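You operate a simulated robot arm through the tools that you are given. There is no shell and no other tool.

You are at the controls of a simulated robot arm. One attempt, no reset.

## Task
Put things in order on the top of the wooden table. At the end: the white block from the top of the wooden table stands on top of the beige small crate; the red spool stands on top of the blue bar; the yellow tilt sensor from the top of the wooden table stands where the orange tube stood; the orange tube stands where the white block stood; whatever was shut is shut again. Leave all else as you found it, and nothing knocked over.

It is judged by the outcome, as a careful person would: the job done as asked, and still so three seconds after it is handed in. It fails if anything else is knocked over, pushed out of place, dropped, spilled or broken.

## Robot
A 7-joint arm with a two-finger parallel gripper, fixed in place. Base frame: the origin is at the foot of the arm, x ahead of it, y to its left, z up; the work surface is at about z = 0. Lengths are in mm, angles in degrees, forces in N, time in s.
With the tool pointing down near the work surface it reaches from about 220 to 580 mm from the base axis. Its first joint turns from -66.0 to 66.0 degrees. Payload 2.5 kg.
The tool frame sits at the grasp point between the pads (the TCP): z along the fingers, y along the line on which they close. The tips reach 23 mm beyond it. The gripper opens to 94 mm. The fingers are 38 mm wide and 10 mm thick; the gripper's body (54 by 96 mm) begins 39 mm behind the TCP.
Orientation is that of the tool frame in the base frame, as a unit quaternion [x, y, z, w]. With the fingers straight down and closing along the base's y, the tool's x points along the base's -x, its y along +y and its z along -z.

## Interface
- The arm moves only by the tool move_arm. Its argument "commands" is text: rows parted by semicolons, each of 7 numbers parted by spaces: the shift along the base's x, y, z in mm, then the turn, a rotation vector about the base's x, y, z in degrees, then the opening, from 0 (shut) to 1 (fully open). In form: dx dy dz rx ry rz fingers; .... A call has 1 to 20 rows; each row shifts and turns the commanded pose from where the row before left it. A row lasts 0.2 s, in which the tool goes at most 50 mm and 8.6 degrees; a call with a longer step from one row to the next is refused whole, and so is a gripper value outside its range. A pose out of reach is approached as far as the arm can. The call stops where the force on the tool passes 40 N (or 10 N more than at its start, if that is more) or the arm is blocked; 0.2 s more then pass. The fingers move at their own pace (about 108 mm/s each) and stop on an object; they squeeze with about 45 N. The grip force told is the motor's: it shows also when the fingers shut on nothing. Time passes only in rows, and 0.2 s behind the last, so rows that do not move let the fingers close. The reply holds the time, the measured pose of the TCP, the force on the tool along the base axes, the opening and the grip force, in the units named above and with some noise, with the torque about the TCP (base axes, N m) and any sound that the robot's microphone picked up.
- Cameras (640 x 400 px; columns grow to the right, rows downward): "scene" is fixed at [113.6, -402.1, 550]; the picture's right is [0.87, -0.49, 0.00], its down [-0.25, -0.44, -0.86] and it looks along [0.42, 0.75, -0.51] (base axes); focal length 324 px, centre (320, 200). "wrist" rides on the gripper at [86, 16, -74] in the tool frame; the picture's right is [-0.18, 0.98, 0.00], its down [-0.58, -0.11, -0.81] and it looks along [-0.79, -0.15, 0.59] (tool axes); focal length 243 px, centre (320, 200).
- capture(camera): a new picture of that camera. The clock stands still meanwhile.
- point_at(camera, pixels): for up to 12 pixels [column, row] of the newest picture of that camera ("zoom" is the newest enlarged one), the place [x, y, z] in the base frame of the surface seen there, good to about 2 mm. The clock stands still meanwhile.
- enlarge(camera, box): a new picture of the part [left, top, right, bottom] of that camera's present view, enlarged. The clock stands still meanwhile.
- job_done(): hands the job in; it is judged then, once.

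Leave the gripper open and the arm clear of the work at the hand-in unless told otherwise.

The tools are called after ">>>" as a command line: name --argument value ..., lists and objects as JSON in quotes. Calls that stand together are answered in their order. move_arm: Moves the arm, as the interface text tells. Its arguments: {"type":"object","properties":{"commands":{"type":"string"}},"required":["commands"]} The other tools are called the same way: capture (camera) takes a picture; point_at (camera, pixels) gives the place of the surface under pixels of a picture; enlarge (camera, box) takes an enlarged picture of a part of a camera's view; job_done () hands the job in.

At the start:

```text
clock: 0.0
tcp_pos: [406.5, 67.6, 407.8]
orientation: [0.0, 1.0, 0.0, 0.0]
ft_force: [0.4, -0.1, -0.1]
ft_torque: [-0.03, 0.01, 0.0]
gripper_width: 94.0
grip_force: 0.0
```

scene: 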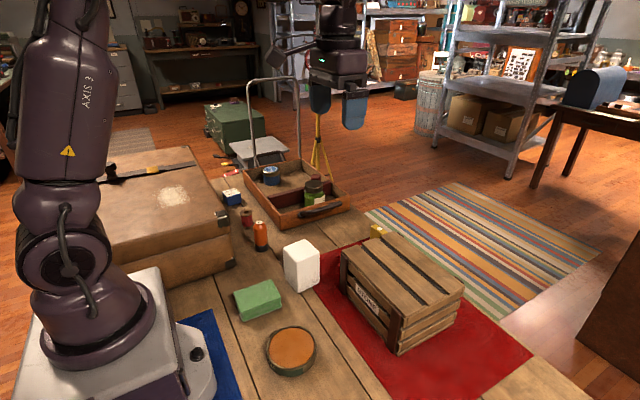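
wrist: 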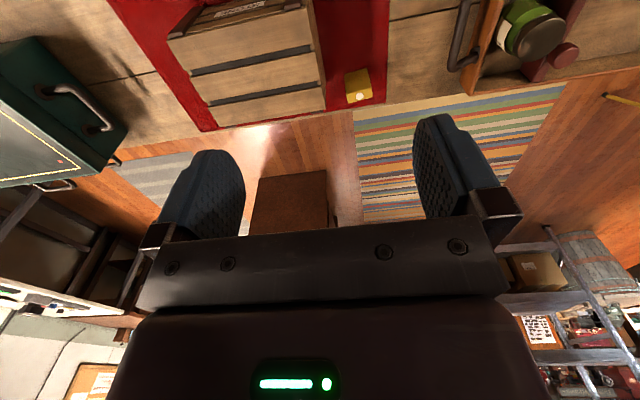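

I see the table with a white block near (301,265), an orange tube near (260,235), a wooden crate near (400,290), something yellow behind the crate near (378,230), and a green block, a coaster, a tray/drawer and a red spool near (246,218). I will enlarge several parts to look closer.

>>> enlarge --camera "scene" --box '[200, 150, 360, 250]'

>>> enlarge --camera "scene" --box '[220, 200, 540, 400]'

>>> enlarge --camera "wrist" --box '[0, 0, 640, 200]'

```text
4.00 times, centred on (280, 200) of scene
```

zoom: 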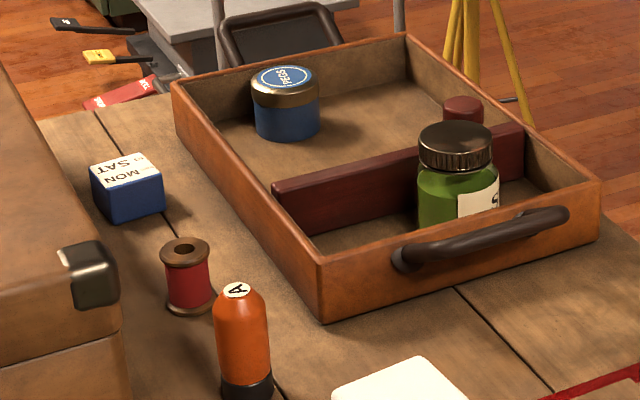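

```text
2.00 times, centred on (380, 300) of scene
```

zoom: 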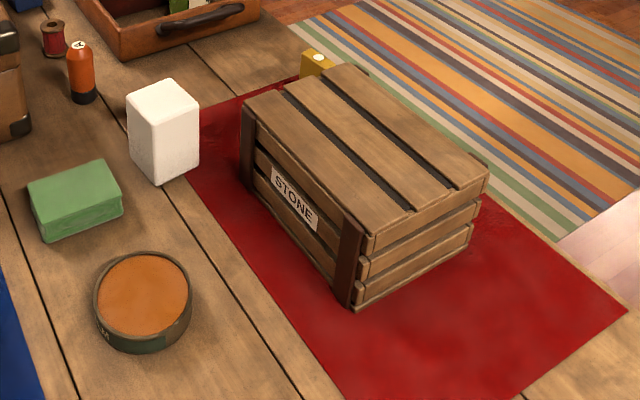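

```text
1.00 times, centred on (320, 100) of wrist (not enlarged: the box is as wide or as high as the picture)
```

zoom: 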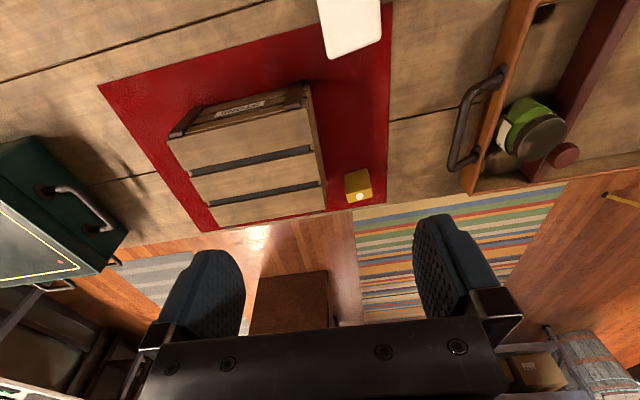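

I don't yet see a "blue bar" or know for certain which is the "beige small crate". I measure the places of what I see first: white block, tube, spool, crate, yellow thing, trunk, tray.

>>> capture --camera "scene"

>>> point_at --camera "scene" --pixels '[[301, 248], [260, 225], [246, 213], [400, 250], [376, 230], [258, 300], [290, 352], [160, 200], [232, 195], [215, 350], [305, 225], [300, 180]]'

>>> enlarge --camera "scene" --box '[80, 130, 260, 310]'

```text
taken
```

scene: 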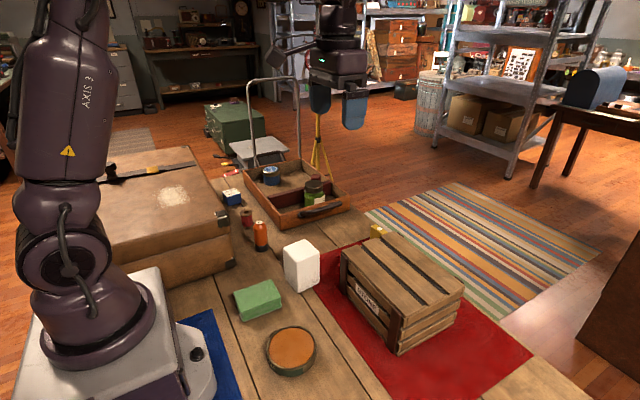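

```text
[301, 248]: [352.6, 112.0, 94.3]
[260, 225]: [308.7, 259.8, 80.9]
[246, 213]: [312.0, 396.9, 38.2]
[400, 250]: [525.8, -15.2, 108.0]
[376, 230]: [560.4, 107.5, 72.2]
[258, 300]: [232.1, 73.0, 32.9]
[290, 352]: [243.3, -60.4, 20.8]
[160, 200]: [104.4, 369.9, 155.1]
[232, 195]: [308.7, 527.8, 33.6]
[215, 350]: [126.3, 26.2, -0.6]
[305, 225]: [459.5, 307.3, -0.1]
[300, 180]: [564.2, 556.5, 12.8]
```

```text
2.22 times, centred on (170, 220) of scene
```

zoom: 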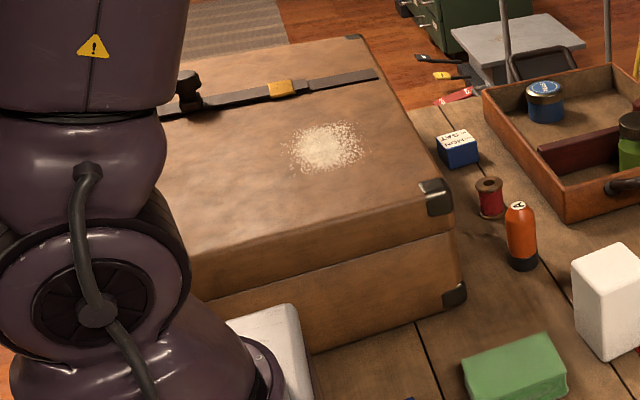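

The suitcase to the left is a trunk with a strap. The wrist view shows a green box at (60,100) towards -y. I'll measure some wrist pixels.

>>> capture --camera "wrist"

>>> point_at --camera "wrist" --pixels '[[40, 60], [75, 105], [20, 150], [110, 130], [357, 184], [250, 70], [265, 190], [530, 50], [562, 55], [350, 20], [530, 180], [150, 190]]'

>>> enlarge --camera "wrist" --box '[0, 20, 240, 200]'

>>> enlarge --camera "wrist" --box '[180, 0, 480, 220]'

```text
taken
```

wrist: 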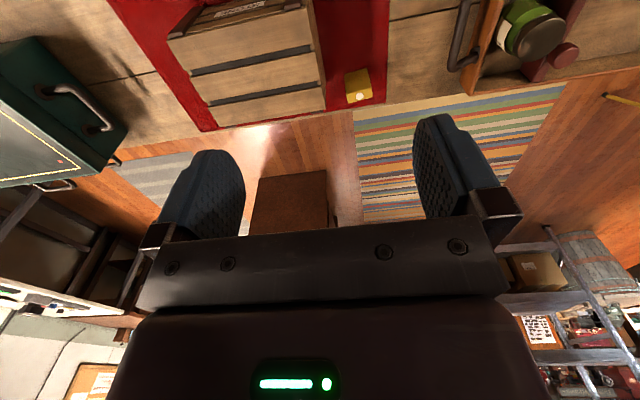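

```text
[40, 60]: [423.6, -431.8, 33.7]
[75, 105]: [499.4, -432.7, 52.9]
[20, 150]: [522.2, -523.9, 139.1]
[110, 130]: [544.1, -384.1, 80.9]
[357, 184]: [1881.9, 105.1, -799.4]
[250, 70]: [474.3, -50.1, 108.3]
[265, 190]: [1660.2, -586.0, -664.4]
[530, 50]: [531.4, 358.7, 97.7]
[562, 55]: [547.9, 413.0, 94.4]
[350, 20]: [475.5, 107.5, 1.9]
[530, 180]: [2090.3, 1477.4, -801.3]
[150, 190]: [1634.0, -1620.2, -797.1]
```

```text
2.22 times, centred on (120, 110) of wrist
```

zoom: 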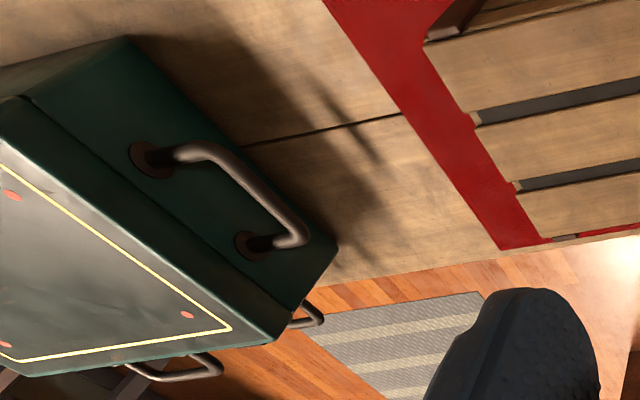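

```text
1.82 times, centred on (330, 110) of wrist
```

zoom: 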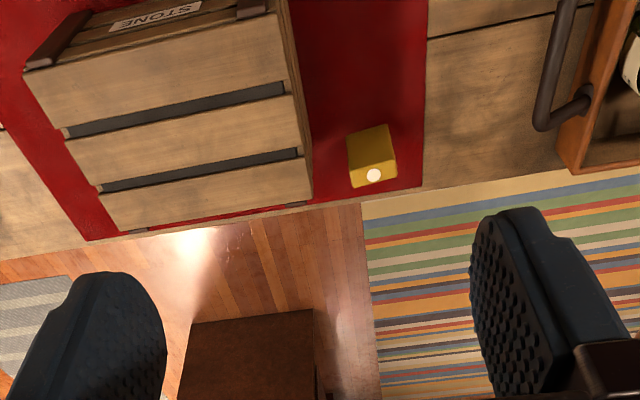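

The wrist view shows a green case with a handle on its side at about (500,-430), out to the right. I still miss a blue bar. I'll swing the tool high up over to the -y side, turning the camera to look around there.

>>> move_arm --commands "-15 -35 0 0 0 -6 1; -15 -35 0 0 0 -6 1; -15 -35 0 0 0 -6 1; -15 -35 0 0 0 -6 1; -15 -35 0 0 0 -6 1; -15 -35 0 0 0 -6 1; -15 -35 0 0 0 -6 1; -15 -20 0 0 0 -6 1; 0 0 0 0 0 0 1"

>>> capture --camera "wrist"

>>> capture --camera "scene"

```text
clock: 2.0
tcp_pos: [286.5, -197.0, 405.8]
orientation: [0.408, 0.913, -0.001, 0.0]
ft_force: [-0.2, 1.2, 0.4]
ft_torque: [0.03, 0.01, -0.01]
gripper_width: 94.0
grip_force: 0.0
```

```text
taken
```

wrist: 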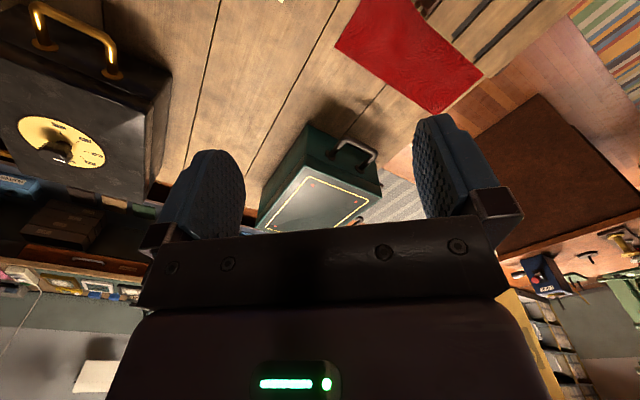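

```text
taken
```

scene: 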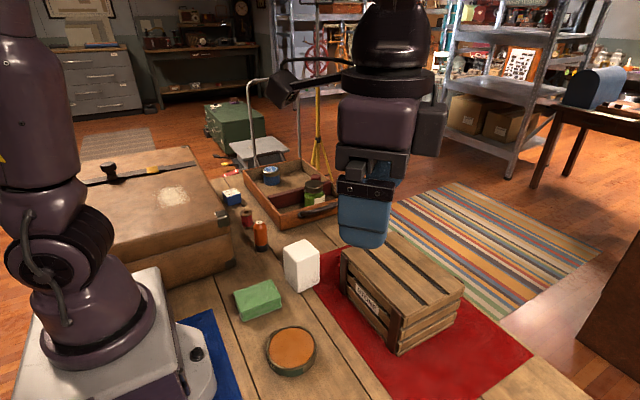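

To the -y side there is a black box with a yellow dial and brass handle at (80,90) and the green case at (320,190). I'll enlarge and measure.

>>> enlarge --camera "wrist" --box '[0, 0, 240, 220]'

>>> enlarge --camera "wrist" --box '[230, 90, 430, 240]'

>>> point_at --camera "wrist" --pixels '[[70, 25], [60, 80], [60, 150], [140, 120], [160, 160], [340, 150], [360, 150], [320, 200], [300, 140], [220, 100], [410, 50], [430, 10]]'

```text
1.82 times, centred on (120, 110) of wrist
```

zoom: 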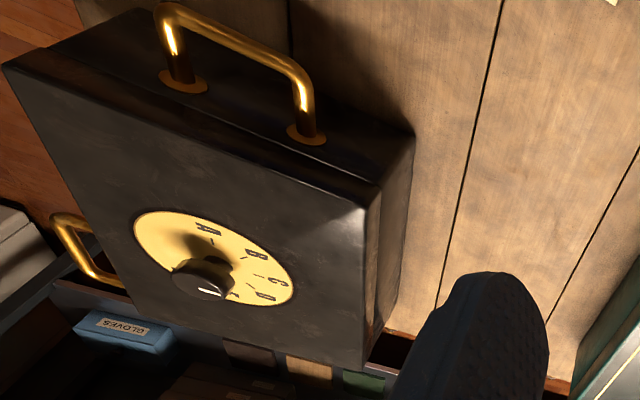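

```text
2.67 times, centred on (330, 165) of wrist
```

zoom: 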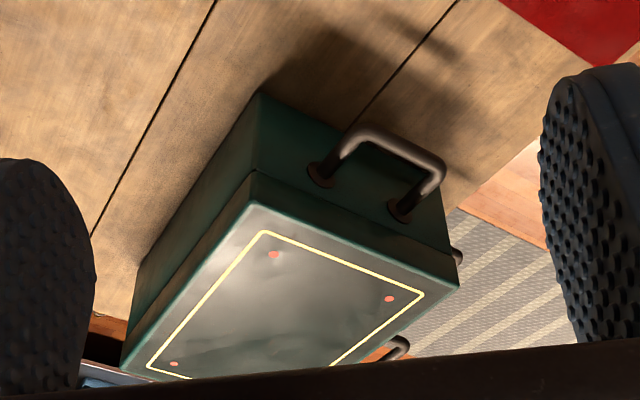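

```text
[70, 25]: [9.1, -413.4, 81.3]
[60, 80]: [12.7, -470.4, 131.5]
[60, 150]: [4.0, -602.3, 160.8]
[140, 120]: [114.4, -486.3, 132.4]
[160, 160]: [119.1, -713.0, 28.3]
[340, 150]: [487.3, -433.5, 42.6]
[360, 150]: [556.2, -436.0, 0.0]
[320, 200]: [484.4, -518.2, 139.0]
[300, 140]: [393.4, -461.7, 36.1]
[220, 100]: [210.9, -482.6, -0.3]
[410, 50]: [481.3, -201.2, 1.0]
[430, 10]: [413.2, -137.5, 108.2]
```

The black and green cases are carry boxes out on the far right. Still no blue bar there. Next I swing the camera back towards +y, to look over the suitcase/tray side and behind the crate.

>>> move_arm --commands "6 30 0 0 0 8 1; 6 30 0 0 0 8 1; 6 30 0 0 0 8 1; 6 30 0 0 0 8 1; 6 30 0 0 0 8 1; 6 30 0 0 0 8 1; 6 30 0 0 0 8 1; 6 30 0 0 0 8 1; 0 30 0 0 0 8 1; 0 0 0 0 0 8 1; 0 0 0 0 0 8 1; 0 0 0 0 0 8 1; 0 0 0 0 0 8 1; 0 0 0 0 0 0 1"

>>> capture --camera "wrist"

>>> capture --camera "scene"

```text
clock: 5.0
tcp_pos: [334.2, 73.7, 409.1]
orientation: [-0.471, 0.882, 0.0, 0.0]
ft_force: [-0.4, 0.4, -0.7]
ft_torque: [0.04, 0.01, 0.02]
gripper_width: 93.9
grip_force: 0.0
```

```text
taken
```

wrist: 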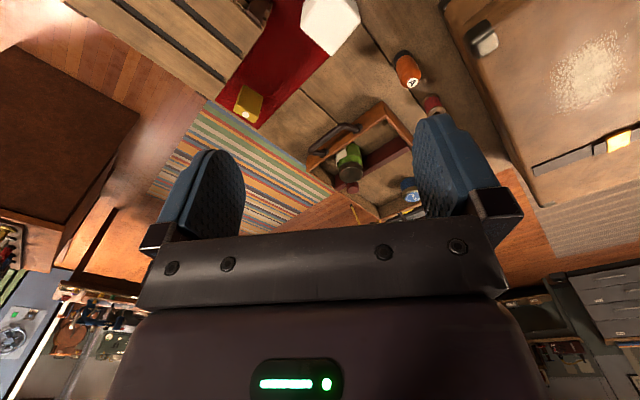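

```text
taken
```

scene: 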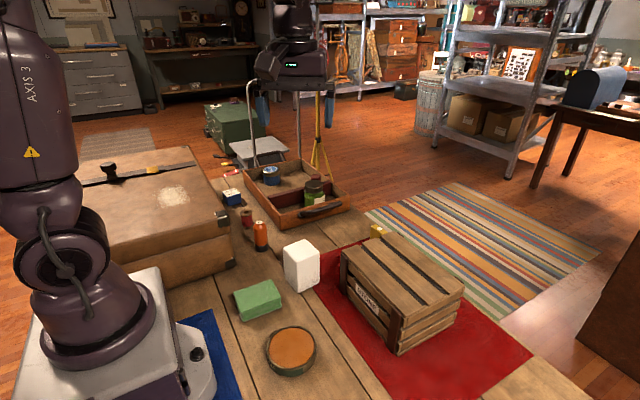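

I enlarge this wrist view's crate, tray and calendar-cube areas.

>>> enlarge --camera "wrist" --box '[300, 60, 460, 230]'

>>> enlarge --camera "wrist" --box '[420, 0, 640, 160]'

>>> enlarge --camera "scene" --box '[210, 160, 290, 220]'

>>> enlarge --camera "scene" --box '[330, 220, 480, 360]'

>>> enlarge --camera "scene" --box '[120, 270, 330, 400]'

```text
2.35 times, centred on (380, 145) of wrist
```

zoom: 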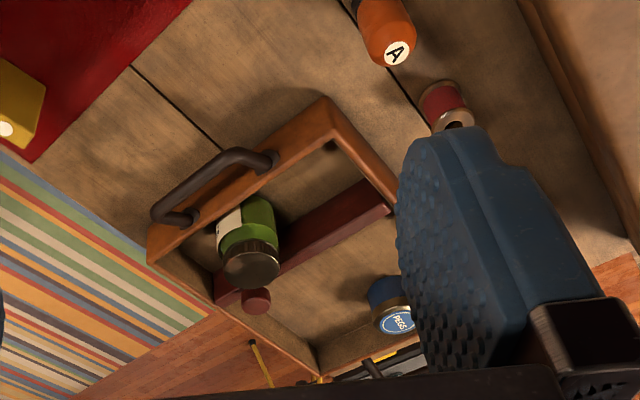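

```text
2.50 times, centred on (530, 80) of wrist
```

zoom: 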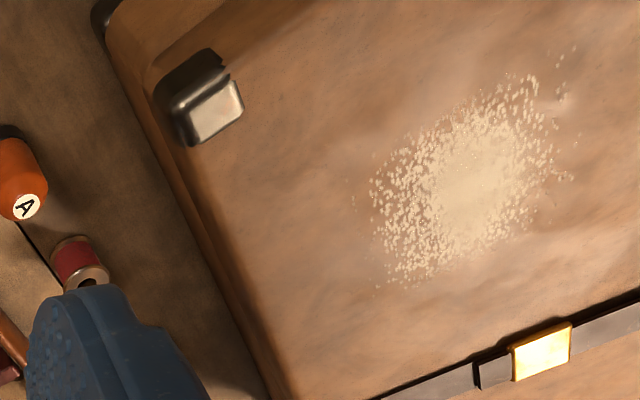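

```text
6.67 times, centred on (250, 190) of scene
```

zoom: 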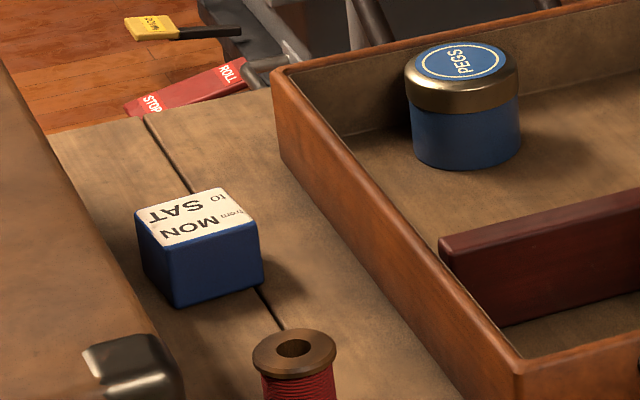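

```text
2.86 times, centred on (405, 290) of scene
```

zoom: 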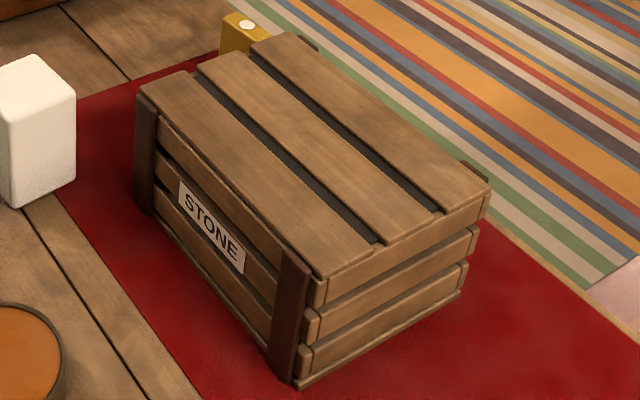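

```text
3.05 times, centred on (225, 335) of scene
```

zoom: 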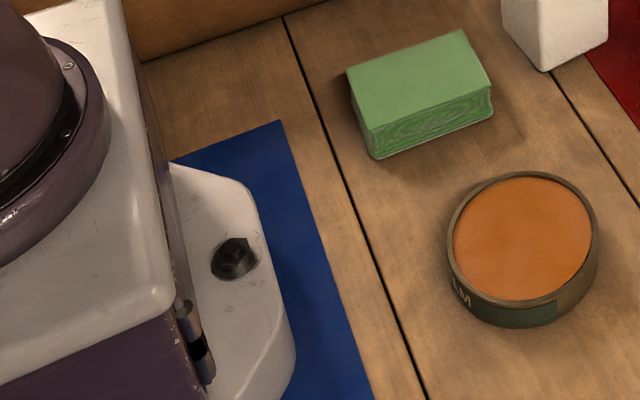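

The calendar cube (MON/SAT) is blue, about 40 mm, at (308,528). I haven't found an obvious bar. I'll tilt the camera downward and move over towards the tray to see more of that corner.

>>> move_arm --commands "5 25 5 -5 5 0 1; 5 25 5 -5 5 0 1; 5 25 5 -5 5 0 1; 5 25 5 -5 5 0 1; 5 25 5 -5 5 0 1; 0 0 0 0 0 0 1"

>>> capture --camera "wrist"

```text
clock: 6.4
tcp_pos: [355.4, 172.6, 428.0]
orientation: [-0.455, 0.856, -0.071, -0.233]
ft_force: [-0.1, -0.5, -0.1]
ft_torque: [-0.02, 0.05, -0.01]
gripper_width: 94.1
grip_force: 0.1
out of reach, approached as far as the arm can: row 5
```

```text
taken
```

wrist: 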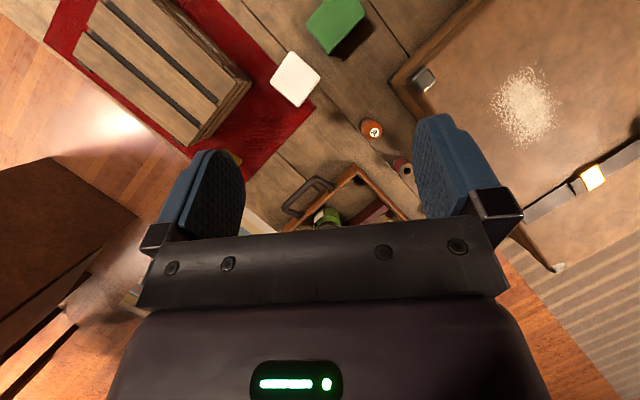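

I enlarge the right part with the suitcase, and the tray part.

>>> enlarge --camera "wrist" --box '[380, 0, 640, 280]'

>>> enlarge --camera "wrist" --box '[20, 0, 260, 180]'

>>> point_at --camera "wrist" --pixels '[[593, 176], [555, 268], [400, 75], [500, 30], [422, 80], [405, 168], [630, 150], [470, 5], [640, 250], [520, 200], [560, 215]]'

```text
1.43 times, centred on (510, 140) of wrist
```

zoom: 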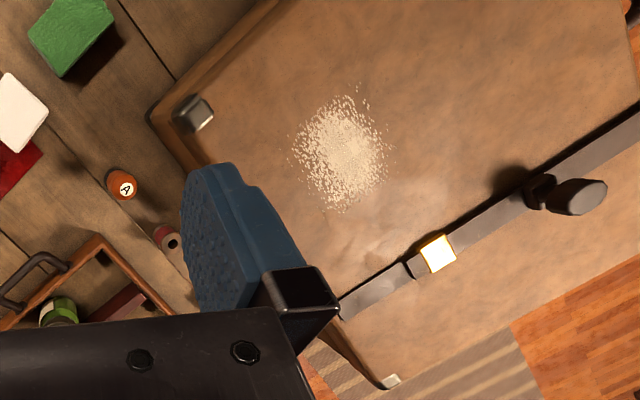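

```text
2.22 times, centred on (140, 90) of wrist
```

zoom: 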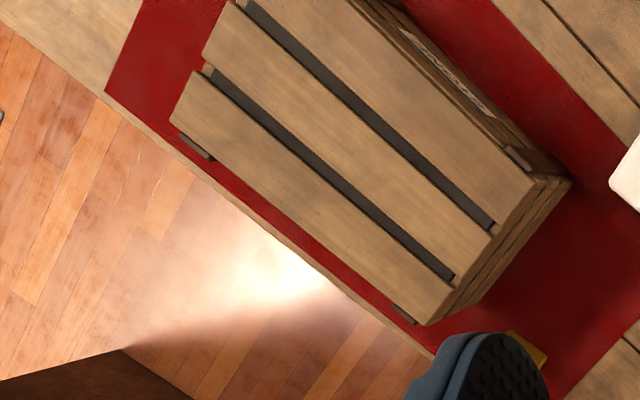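

```text
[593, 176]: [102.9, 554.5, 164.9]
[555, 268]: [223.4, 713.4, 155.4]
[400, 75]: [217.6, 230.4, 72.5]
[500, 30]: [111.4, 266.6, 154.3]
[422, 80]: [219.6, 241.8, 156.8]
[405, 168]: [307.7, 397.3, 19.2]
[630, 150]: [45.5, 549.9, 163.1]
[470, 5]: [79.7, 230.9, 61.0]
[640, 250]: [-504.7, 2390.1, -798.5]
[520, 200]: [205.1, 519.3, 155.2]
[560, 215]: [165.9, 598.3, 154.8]
```

The suitcase is a fixed closed prop reaching far back to y=713. I haven't seen the table part close to the base on the right (x 0–300, y -350…-50). I'll undo the tilt and turn the camera to look there.

>>> move_arm --commands "-5 -30 -5 5 -5 0 1; -5 -30 -5 5 -5 0 1; -5 -30 -5 5 -5 0 1; -5 -30 -5 5 -5 0 1; -5 -30 -5 5 -5 0 1; 0 -30 0 0 0 -8 1; 0 0 0 0 0 -8 1; 0 0 0 0 0 -8 1; 0 0 0 0 0 -8 1; 0 0 0 0 0 -8 1; 0 0 0 0 0 -8 1; 0 0 0 0 0 -8 1; 0 0 0 0 0 -8 1; 0 0 0 0 0 -8 1; 0 0 0 0 0 -8 1; 0 0 0 0 0 -8 1; 0 0 0 0 0 -8 1; 0 0 0 0 0 -8 1; 0 0 0 0 0 -8 1; 0 0 0 0 0 -8 1"

>>> capture --camera "wrist"

```text
clock: 10.6
tcp_pos: [329.5, -6.7, 401.4]
orientation: [0.53, 0.846, -0.042, 0.045]
ft_force: [-0.3, -1.3, -0.4]
ft_torque: [0.03, 0.0, -0.04]
gripper_width: 94.1
grip_force: 0.0
```

```text
taken
```

wrist: 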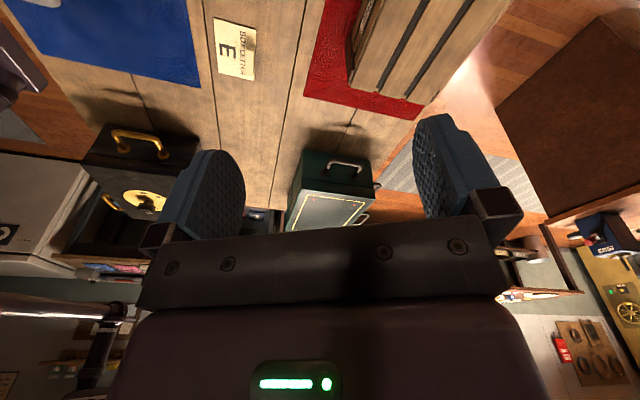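

There's a paper card on the table at (235,48) with writing and a blue mat at (110,35). I enlarge these.

>>> enlarge --camera "wrist" --box '[190, 0, 280, 100]'

>>> enlarge --camera "wrist" --box '[0, 0, 260, 180]'

>>> point_at --camera "wrist" --pixels '[[235, 48], [140, 145], [100, 40], [190, 80], [10, 10], [130, 75], [145, 200]]'

```text
4.00 times, centred on (235, 50) of wrist
```

zoom: 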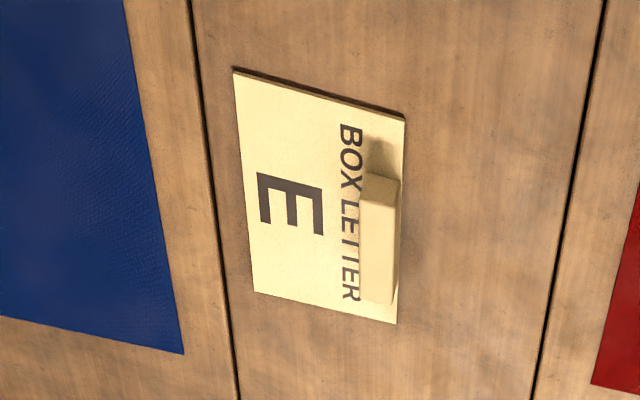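

```text
2.22 times, centred on (130, 90) of wrist
```

zoom: 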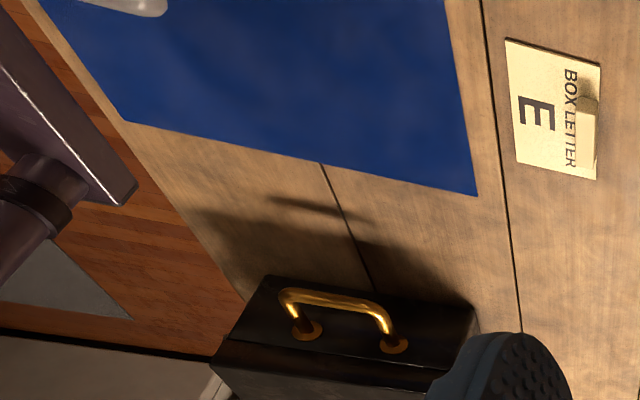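

```text
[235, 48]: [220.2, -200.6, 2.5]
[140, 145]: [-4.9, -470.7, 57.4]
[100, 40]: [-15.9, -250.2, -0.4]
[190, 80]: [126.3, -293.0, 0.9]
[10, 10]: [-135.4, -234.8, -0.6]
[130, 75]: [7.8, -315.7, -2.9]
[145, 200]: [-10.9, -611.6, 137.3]
```

The card reads "BOX LETTER E". I'll look for boxes bearing letters, and measure the blue calendar cube in the scene image.

>>> enlarge --camera "scene" --box '[210, 170, 266, 225]'

>>> enlarge --camera "scene" --box '[0, 0, 320, 200]'

>>> enlarge --camera "scene" --box '[320, 0, 640, 200]'

>>> enlarge --camera "wrist" --box '[260, 120, 420, 240]'

```text
7.27 times, centred on (238, 198) of scene
```

zoom: 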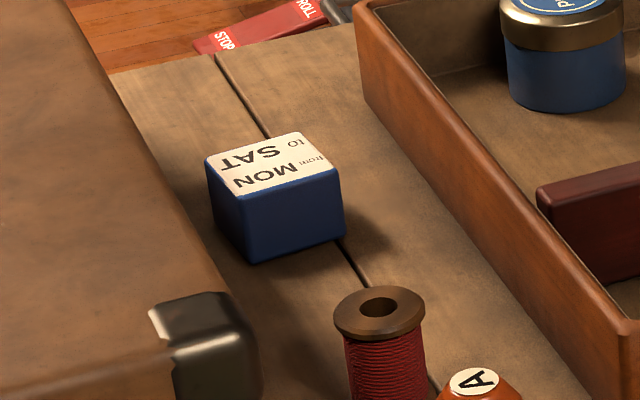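

```text
2.00 times, centred on (160, 100) of scene
```

zoom: 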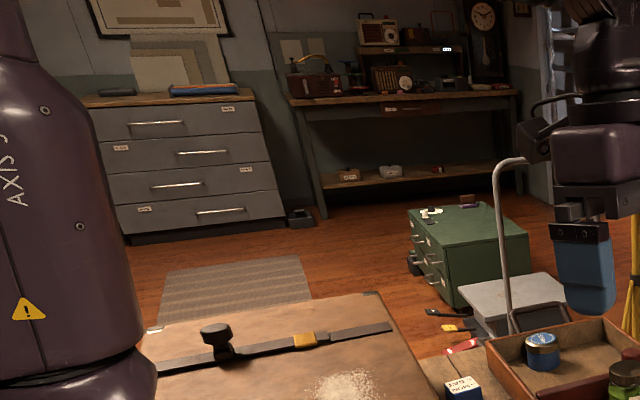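

```text
2.00 times, centred on (480, 100) of scene
```

zoom: 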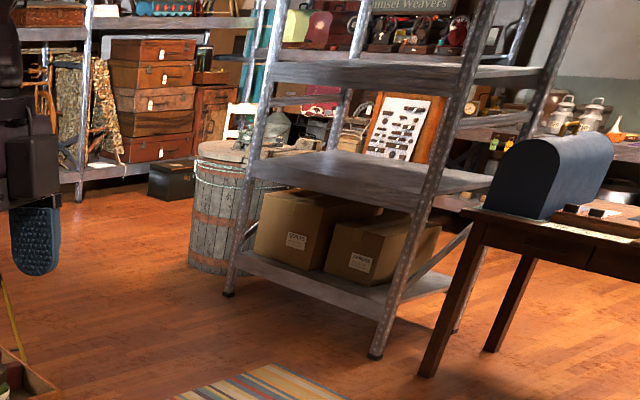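

```text
3.33 times, centred on (340, 180) of wrist
```

zoom: 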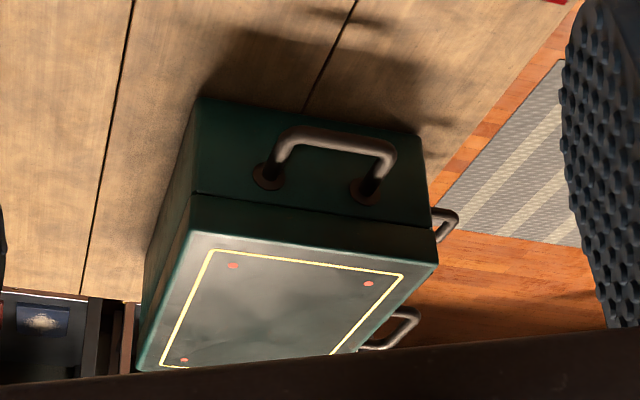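

I don't see any lettered box besides the black one's dial. I'll move closer to the green case for a better look, and straighten the tool's small tilt on the way.

>>> move_arm --commands "5 -35 -10 0 0 3 1; 5 -35 -10 0 0 3 1; 5 -35 -10 0 0 3 1; 5 -35 -10 0 0 3 1; 5 -35 -10 0 0 3 1; 5 -35 -10 0 0 3 1; 5 -35 -10 0 0 0 1; 0 0 0 0 0 0 1"

>>> capture --camera "wrist"

>>> enlarge --camera "wrist" --box '[200, 0, 440, 240]'

>>> enlarge --camera "wrist" --box '[0, 0, 240, 240]'

```text
clock: 12.4
tcp_pos: [361.7, -251.0, 333.5]
orientation: [0.391, 0.918, -0.035, 0.052]
ft_force: [0.6, -0.4, -0.4]
ft_torque: [0.0, 0.01, -0.05]
gripper_width: 93.8
grip_force: 0.1
```

```text
taken
```

wrist: 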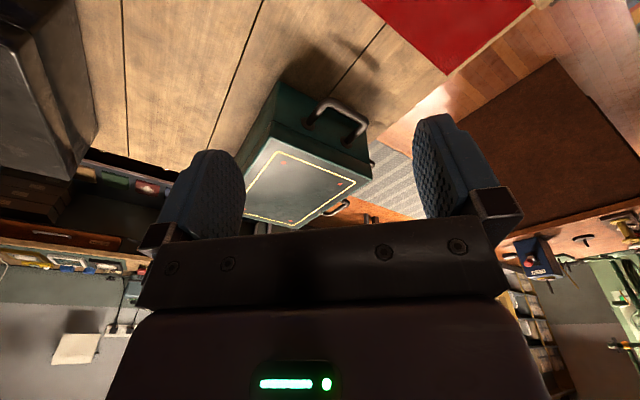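

```text
1.67 times, centred on (320, 120) of wrist
```

zoom: 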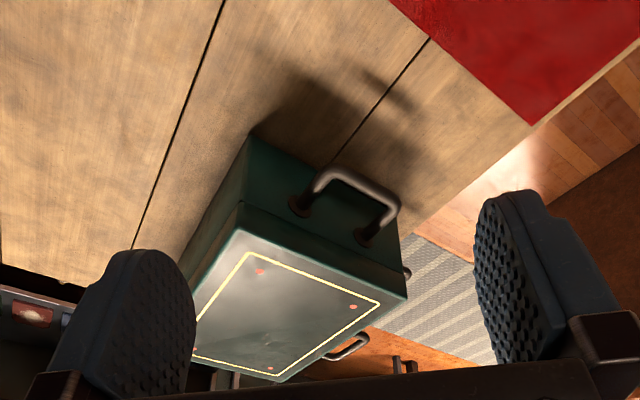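

```text
1.67 times, centred on (120, 120) of wrist
```

zoom: 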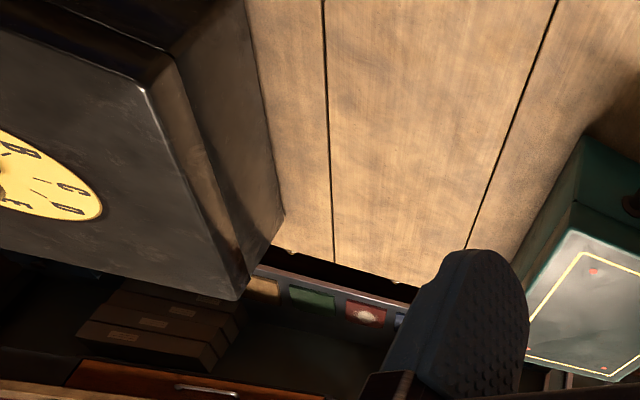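

Nothing like a bar here. I'll fly the wrist camera over to the tray on the +y side for a close look in it and behind it.

>>> move_arm --commands "0 40 5 0 0 4 1; 0 45 5 0 0 4 1; 0 45 5 0 0 4 1; 0 45 5 0 0 5 1; 0 45 5 0 0 6 1; 0 45 5 0 0 8 1; 0 45 5 0 0 8 1; 0 45 5 0 0 8 1; 0 45 5 0 0 8 1; 0 45 5 0 0 8 1; 0 0 0 0 0 8 1; 0 0 0 0 0 8 1; 0 0 0 0 0 0 1"

>>> capture --camera "wrist"

>>> enlarge --camera "wrist" --box '[200, 0, 520, 240]'

```text
clock: 15.2
tcp_pos: [364.5, 193.0, 383.5]
orientation: [-0.285, 0.956, 0.006, 0.062]
ft_force: [0.9, 0.0, 0.6]
ft_torque: [0.01, 0.02, -0.02]
gripper_width: 94.0
grip_force: 0.1
```

```text
taken
```

wrist: 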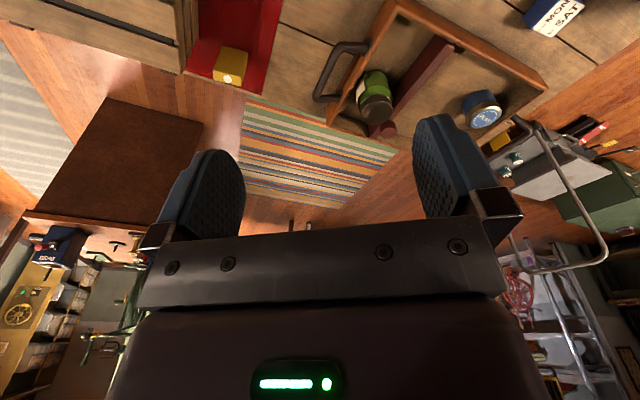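

```text
1.67 times, centred on (360, 120) of wrist
```

zoom: 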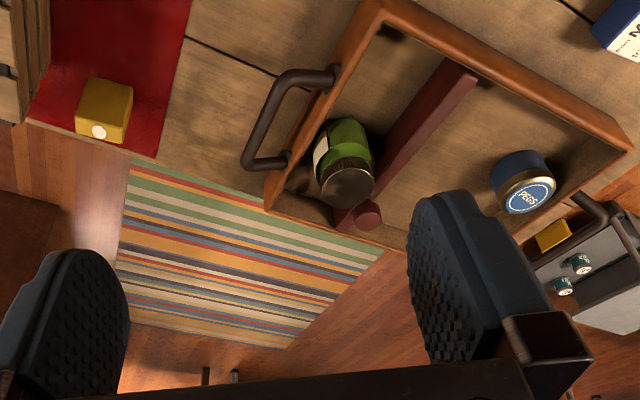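

Beyond the tray, on a grey cart at about (540,150), I see another yellow block and two green-capped things. I'll enlarge and measure there.

>>> enlarge --camera "wrist" --box '[470, 60, 640, 240]'

>>> point_at --camera "wrist" --pixels '[[497, 141], [512, 160], [560, 160], [585, 130], [550, 15], [230, 65], [480, 110], [375, 90], [440, 50], [385, 128], [390, 30], [540, 80]]'

>>> enlarge --camera "scene" --box '[200, 100, 340, 190]'

```text
2.22 times, centred on (555, 150) of wrist
```

zoom: 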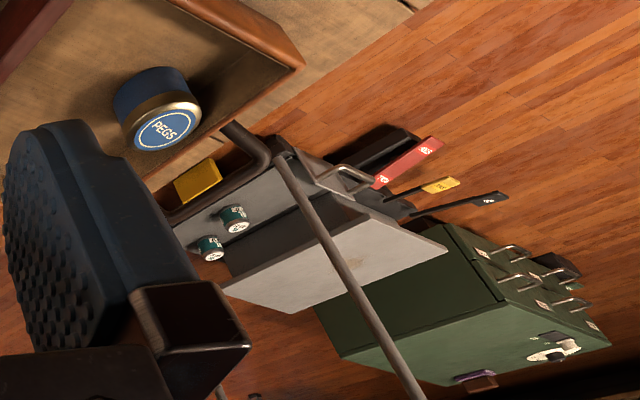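

```text
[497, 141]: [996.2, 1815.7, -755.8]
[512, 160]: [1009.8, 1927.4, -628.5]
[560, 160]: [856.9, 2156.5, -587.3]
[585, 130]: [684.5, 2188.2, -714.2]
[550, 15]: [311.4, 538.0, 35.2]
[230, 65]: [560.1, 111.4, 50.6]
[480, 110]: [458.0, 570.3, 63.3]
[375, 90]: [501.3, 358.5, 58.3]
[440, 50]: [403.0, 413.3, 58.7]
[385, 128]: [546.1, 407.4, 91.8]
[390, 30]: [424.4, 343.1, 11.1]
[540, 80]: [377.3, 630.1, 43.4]
```

```text
4.44 times, centred on (270, 145) of scene
```

zoom: 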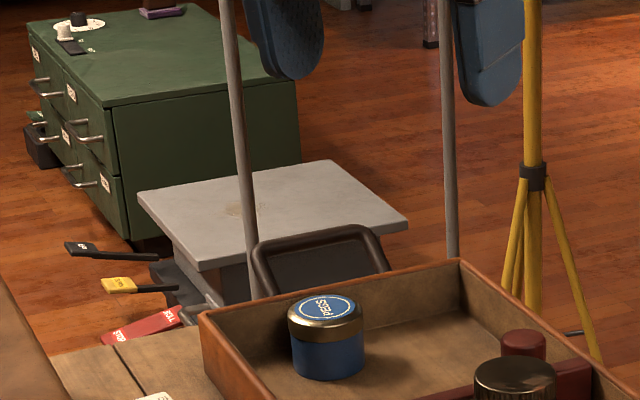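

The cart is far away in the background. The blue bar could be inside the slatted STONE crate; I zoom strongly on the crate's gaps and the tray's contents in the scene view.

>>> enlarge --camera "scene" --box '[335, 245, 405, 300]'

>>> enlarge --camera "scene" --box '[390, 280, 470, 360]'

>>> enlarge --camera "scene" --box '[360, 225, 440, 285]'

>>> enlarge --camera "scene" --box '[290, 165, 350, 215]'

>>> enlarge --camera "wrist" --box '[0, 0, 280, 100]'

```text
7.27 times, centred on (370, 272) of scene
```

zoom: 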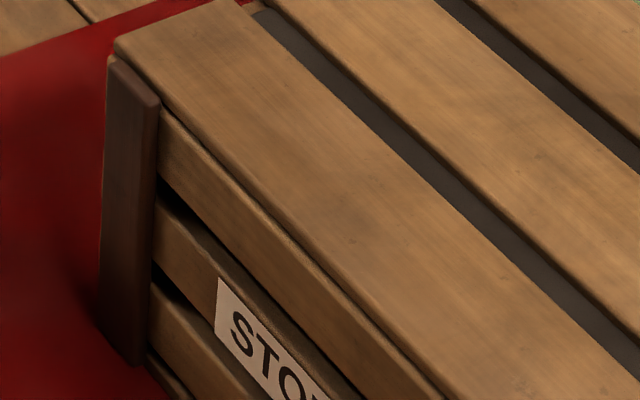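

```text
5.00 times, centred on (430, 320) of scene
```

zoom: 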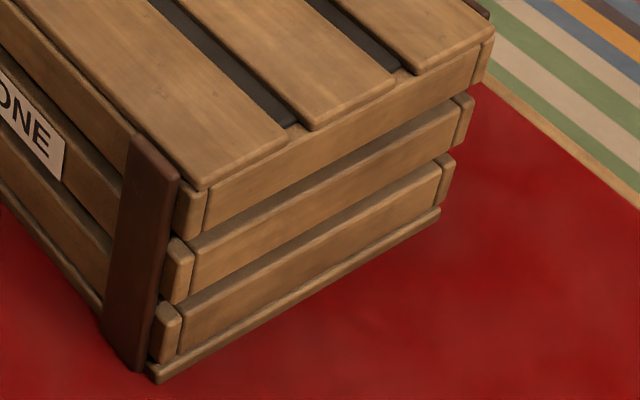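

```text
6.67 times, centred on (400, 255) of scene
```

zoom: 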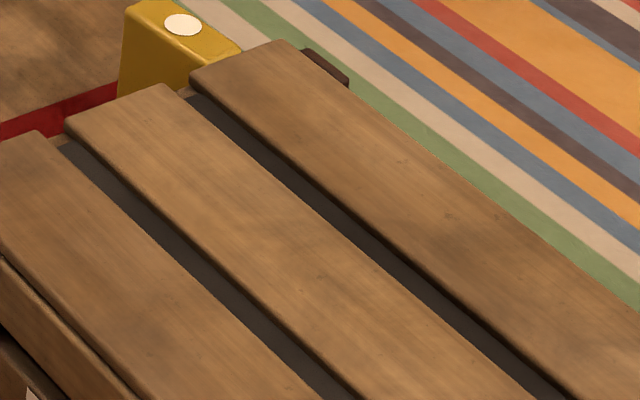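

```text
8.00 times, centred on (320, 190) of scene
```

zoom: 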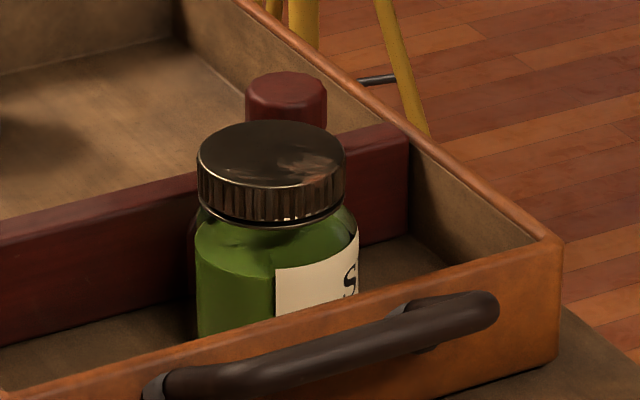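

```text
2.29 times, centred on (140, 50) of wrist
```

zoom: 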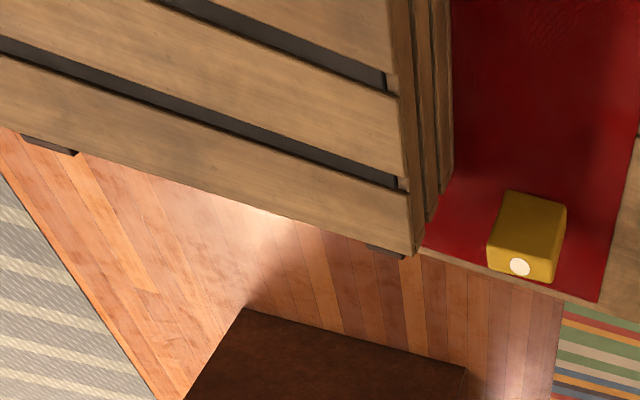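

Crate looks like one closed solid piece and the only crate here. Now I measure the blue calendar piece's corners in a zoomed scene view.

>>> enlarge --camera "scene" --box '[216, 180, 256, 210]'

>>> point_at --camera "zoom" --pixels '[[120, 140], [280, 95], [355, 165], [180, 210], [200, 330], [360, 280], [250, 150], [280, 220]]'

>>> enlarge --camera "wrist" --box '[500, 0, 620, 60]'

```text
13.33 times, centred on (236, 195) of scene
```

zoom: 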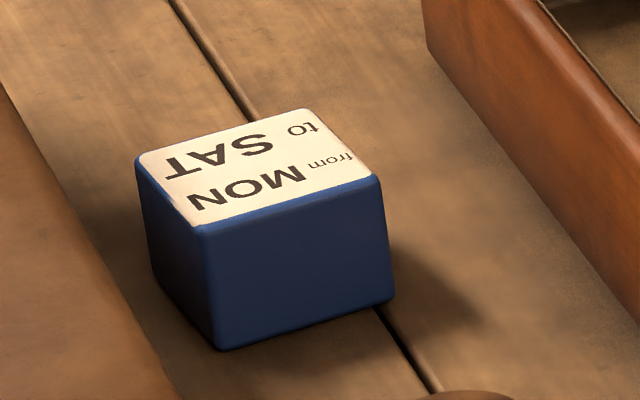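

```text
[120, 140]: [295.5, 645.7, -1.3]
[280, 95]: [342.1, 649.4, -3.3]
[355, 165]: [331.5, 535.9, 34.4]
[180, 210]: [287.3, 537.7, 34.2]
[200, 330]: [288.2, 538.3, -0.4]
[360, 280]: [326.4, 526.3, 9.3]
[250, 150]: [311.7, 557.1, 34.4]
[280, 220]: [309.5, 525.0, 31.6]
```

```text
5.33 times, centred on (560, 30) of wrist
```

zoom: 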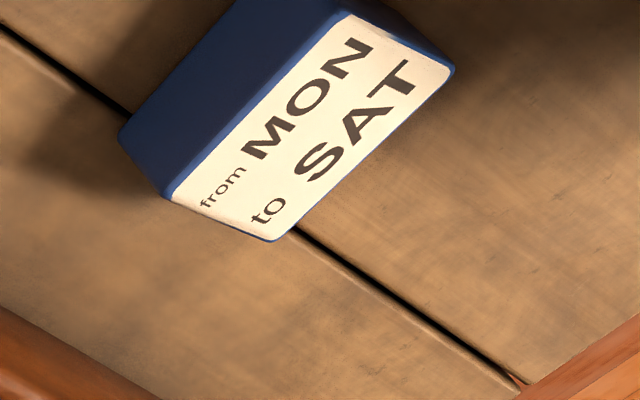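

The blue MON/SAT piece is about 45×40×35 mm and 630 mm away – beyond easy reach, so I want to be sure no other blue bar exists. I haven't seen the area close to the robot base and left of it. I'll turn back, then tilt so the camera looks down and toward the base.

>>> move_arm --commands "5 -45 5 0 0 -8 1; 5 -45 5 0 0 -8 1; 5 -45 5 0 0 -8 1; 5 -45 5 0 0 -8 1; 5 0 0 0 8 0 1; 0 0 0 0 8 0 1; 0 0 0 0 8 0 1; 0 0 0 0 8 0 1; 0 0 0 0 8 0 1; 0 0 0 0 8 0 1; 0 0 0 0 0 0 1"

>>> capture --camera "wrist"

```text
clock: 17.6
tcp_pos: [388.5, 11.9, 401.4]
orientation: [-0.011, 0.968, -0.009, -0.251]
ft_force: [-0.2, -0.1, 0.0]
ft_torque: [-0.01, -0.01, 0.0]
gripper_width: 94.1
grip_force: 0.1
out of reach, approached as far as the arm can: row 9, 10
```

```text
taken
```

wrist: 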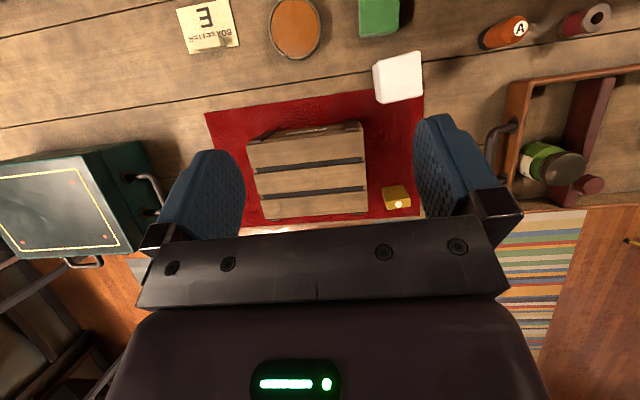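

This overview shows all table items but no bar. I move back towards the base to view the mat area close to the base.

>>> move_arm --commands "-30 0 0 0 -6 0 1; -30 0 5 0 0 0 1; -30 0 5 0 0 0 1; -30 0 5 0 0 0 1; 0 0 0 0 0 0 1"

>>> capture --camera "wrist"

```text
clock: 18.8
tcp_pos: [269.1, 13.8, 417.5]
orientation: [-0.011, 0.98, -0.009, -0.2]
ft_force: [-0.8, 0.1, -0.9]
ft_torque: [0.01, 0.02, -0.01]
gripper_width: 93.9
grip_force: 0.2
```

```text
taken
```

wrist: 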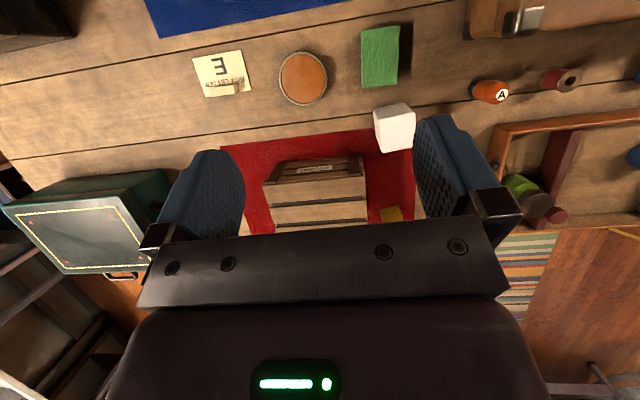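

There's nothing more near the base. Before I accept the MON/SAT piece as the "blue bar", I want a closer look at the green case's side face with the handle, to see whether it is an openable container. I straighten the tool, turn the camera to -y and move lower, keeping above the crate.

>>> move_arm --commands "10 -20 -10 0 -8 -8 1; 10 -20 -10 0 -8 -8 1; 10 -20 -10 0 -7 -8 1; 10 -20 -10 0 0 -8 1; 10 -20 -20 0 0 -8 1; 10 -20 -20 0 0 -8 1; 10 -20 -20 0 0 -8 1; 10 -20 -20 0 0 -8 1; 10 0 -20 0 0 -8 1; 10 0 -20 0 0 -8 1; 10 0 0 0 0 0 1; 0 0 0 0 0 0 1"

>>> capture --camera "wrist"

>>> enlarge --camera "wrist" --box '[220, 0, 440, 230]'

>>> capture --camera "scene"

```text
refused: row 1 steps farther than a row can; nothing moved
```

```text
taken
```

wrist: 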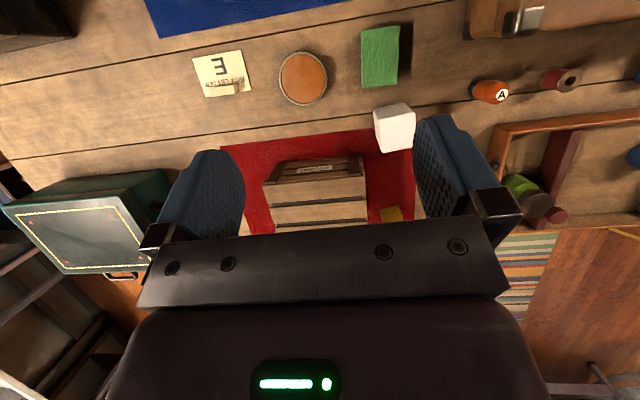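

```text
1.74 times, centred on (330, 115) of wrist
```

zoom: 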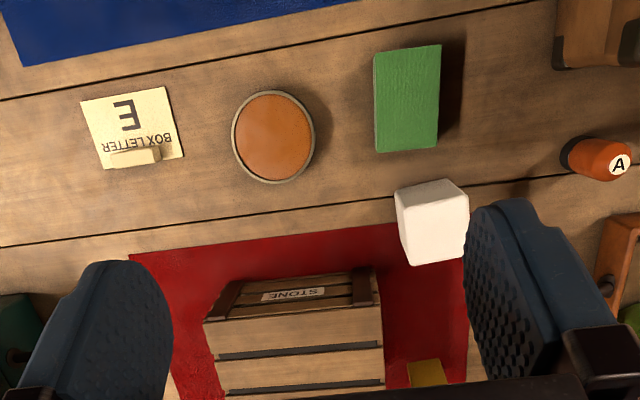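

```text
taken
```

scene: 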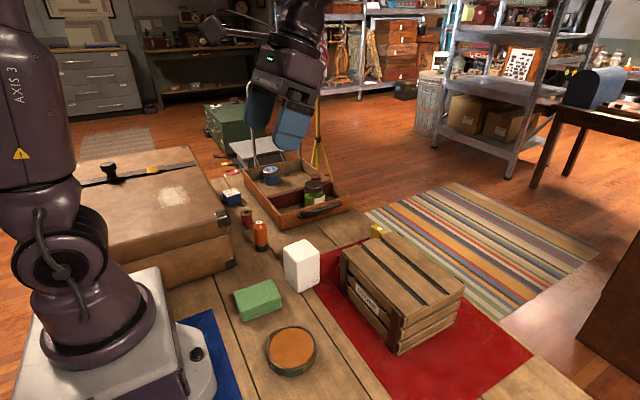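

The combined turn in one row was too large. I do the un-tilt first and the yaw after it, to get a look at the green case.

>>> move_arm --commands "10 -20 -10 0 -8 0 1; 10 -20 -10 0 -8 0 1; 10 -20 -10 0 -7 0 1; 10 -20 -10 0 0 -8 1; 10 -20 -20 0 0 -8 1; 10 -20 -20 0 0 -8 1; 10 -20 -20 0 0 -8 1; 10 -20 -20 0 0 -8 1; 10 0 -20 0 0 -8 1; 10 0 -20 0 0 -8 1; 10 0 0 0 0 -8 1; 0 0 0 0 0 -8 1; 0 0 0 0 0 0 1"

>>> capture --camera "wrist"

>>> enlarge --camera "wrist" --box '[220, 0, 440, 230]'

```text
clock: 21.6
tcp_pos: [379.3, -147.8, 256.0]
orientation: [0.581, 0.814, -0.01, -0.007]
ft_force: [-0.7, 0.3, -0.7]
ft_torque: [-0.03, 0.02, 0.02]
gripper_width: 93.9
grip_force: 0.0
```

```text
taken
```

wrist: 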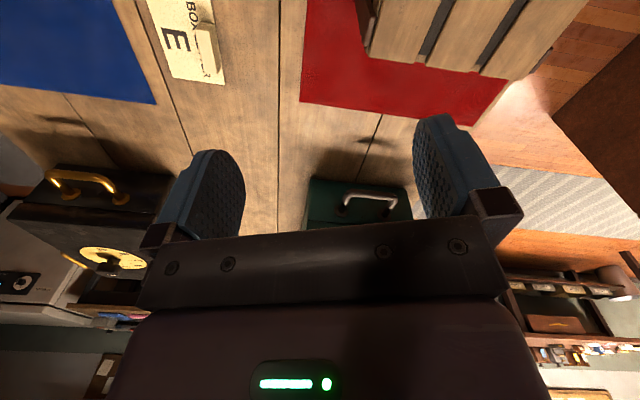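

```text
1.74 times, centred on (330, 115) of wrist
```

zoom: 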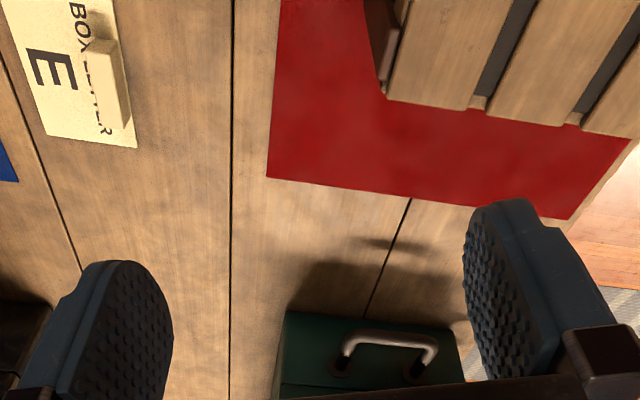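

The green case is simply a carry case. Now I measure the MON/SAT piece carefully in the fresh scene view.

>>> enlarge --camera "scene" --box '[216, 180, 256, 210]'

>>> point_at --camera "zoom" --pixels '[[145, 158], [300, 116], [370, 172], [190, 222], [220, 345], [385, 300], [215, 137], [255, 195], [335, 143], [165, 190]]'

```text
13.33 times, centred on (236, 195) of scene
```

zoom: 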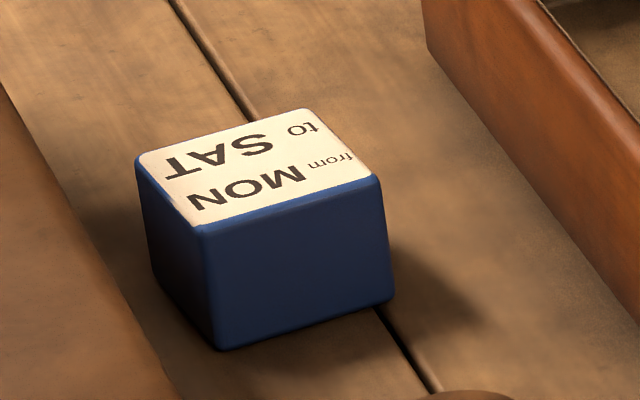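

```text
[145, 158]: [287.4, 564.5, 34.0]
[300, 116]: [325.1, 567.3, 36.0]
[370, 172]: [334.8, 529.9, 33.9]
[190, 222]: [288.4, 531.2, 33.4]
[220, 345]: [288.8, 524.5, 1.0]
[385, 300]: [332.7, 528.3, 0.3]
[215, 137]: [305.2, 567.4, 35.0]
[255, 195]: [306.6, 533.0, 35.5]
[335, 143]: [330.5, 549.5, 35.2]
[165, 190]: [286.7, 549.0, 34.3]
```

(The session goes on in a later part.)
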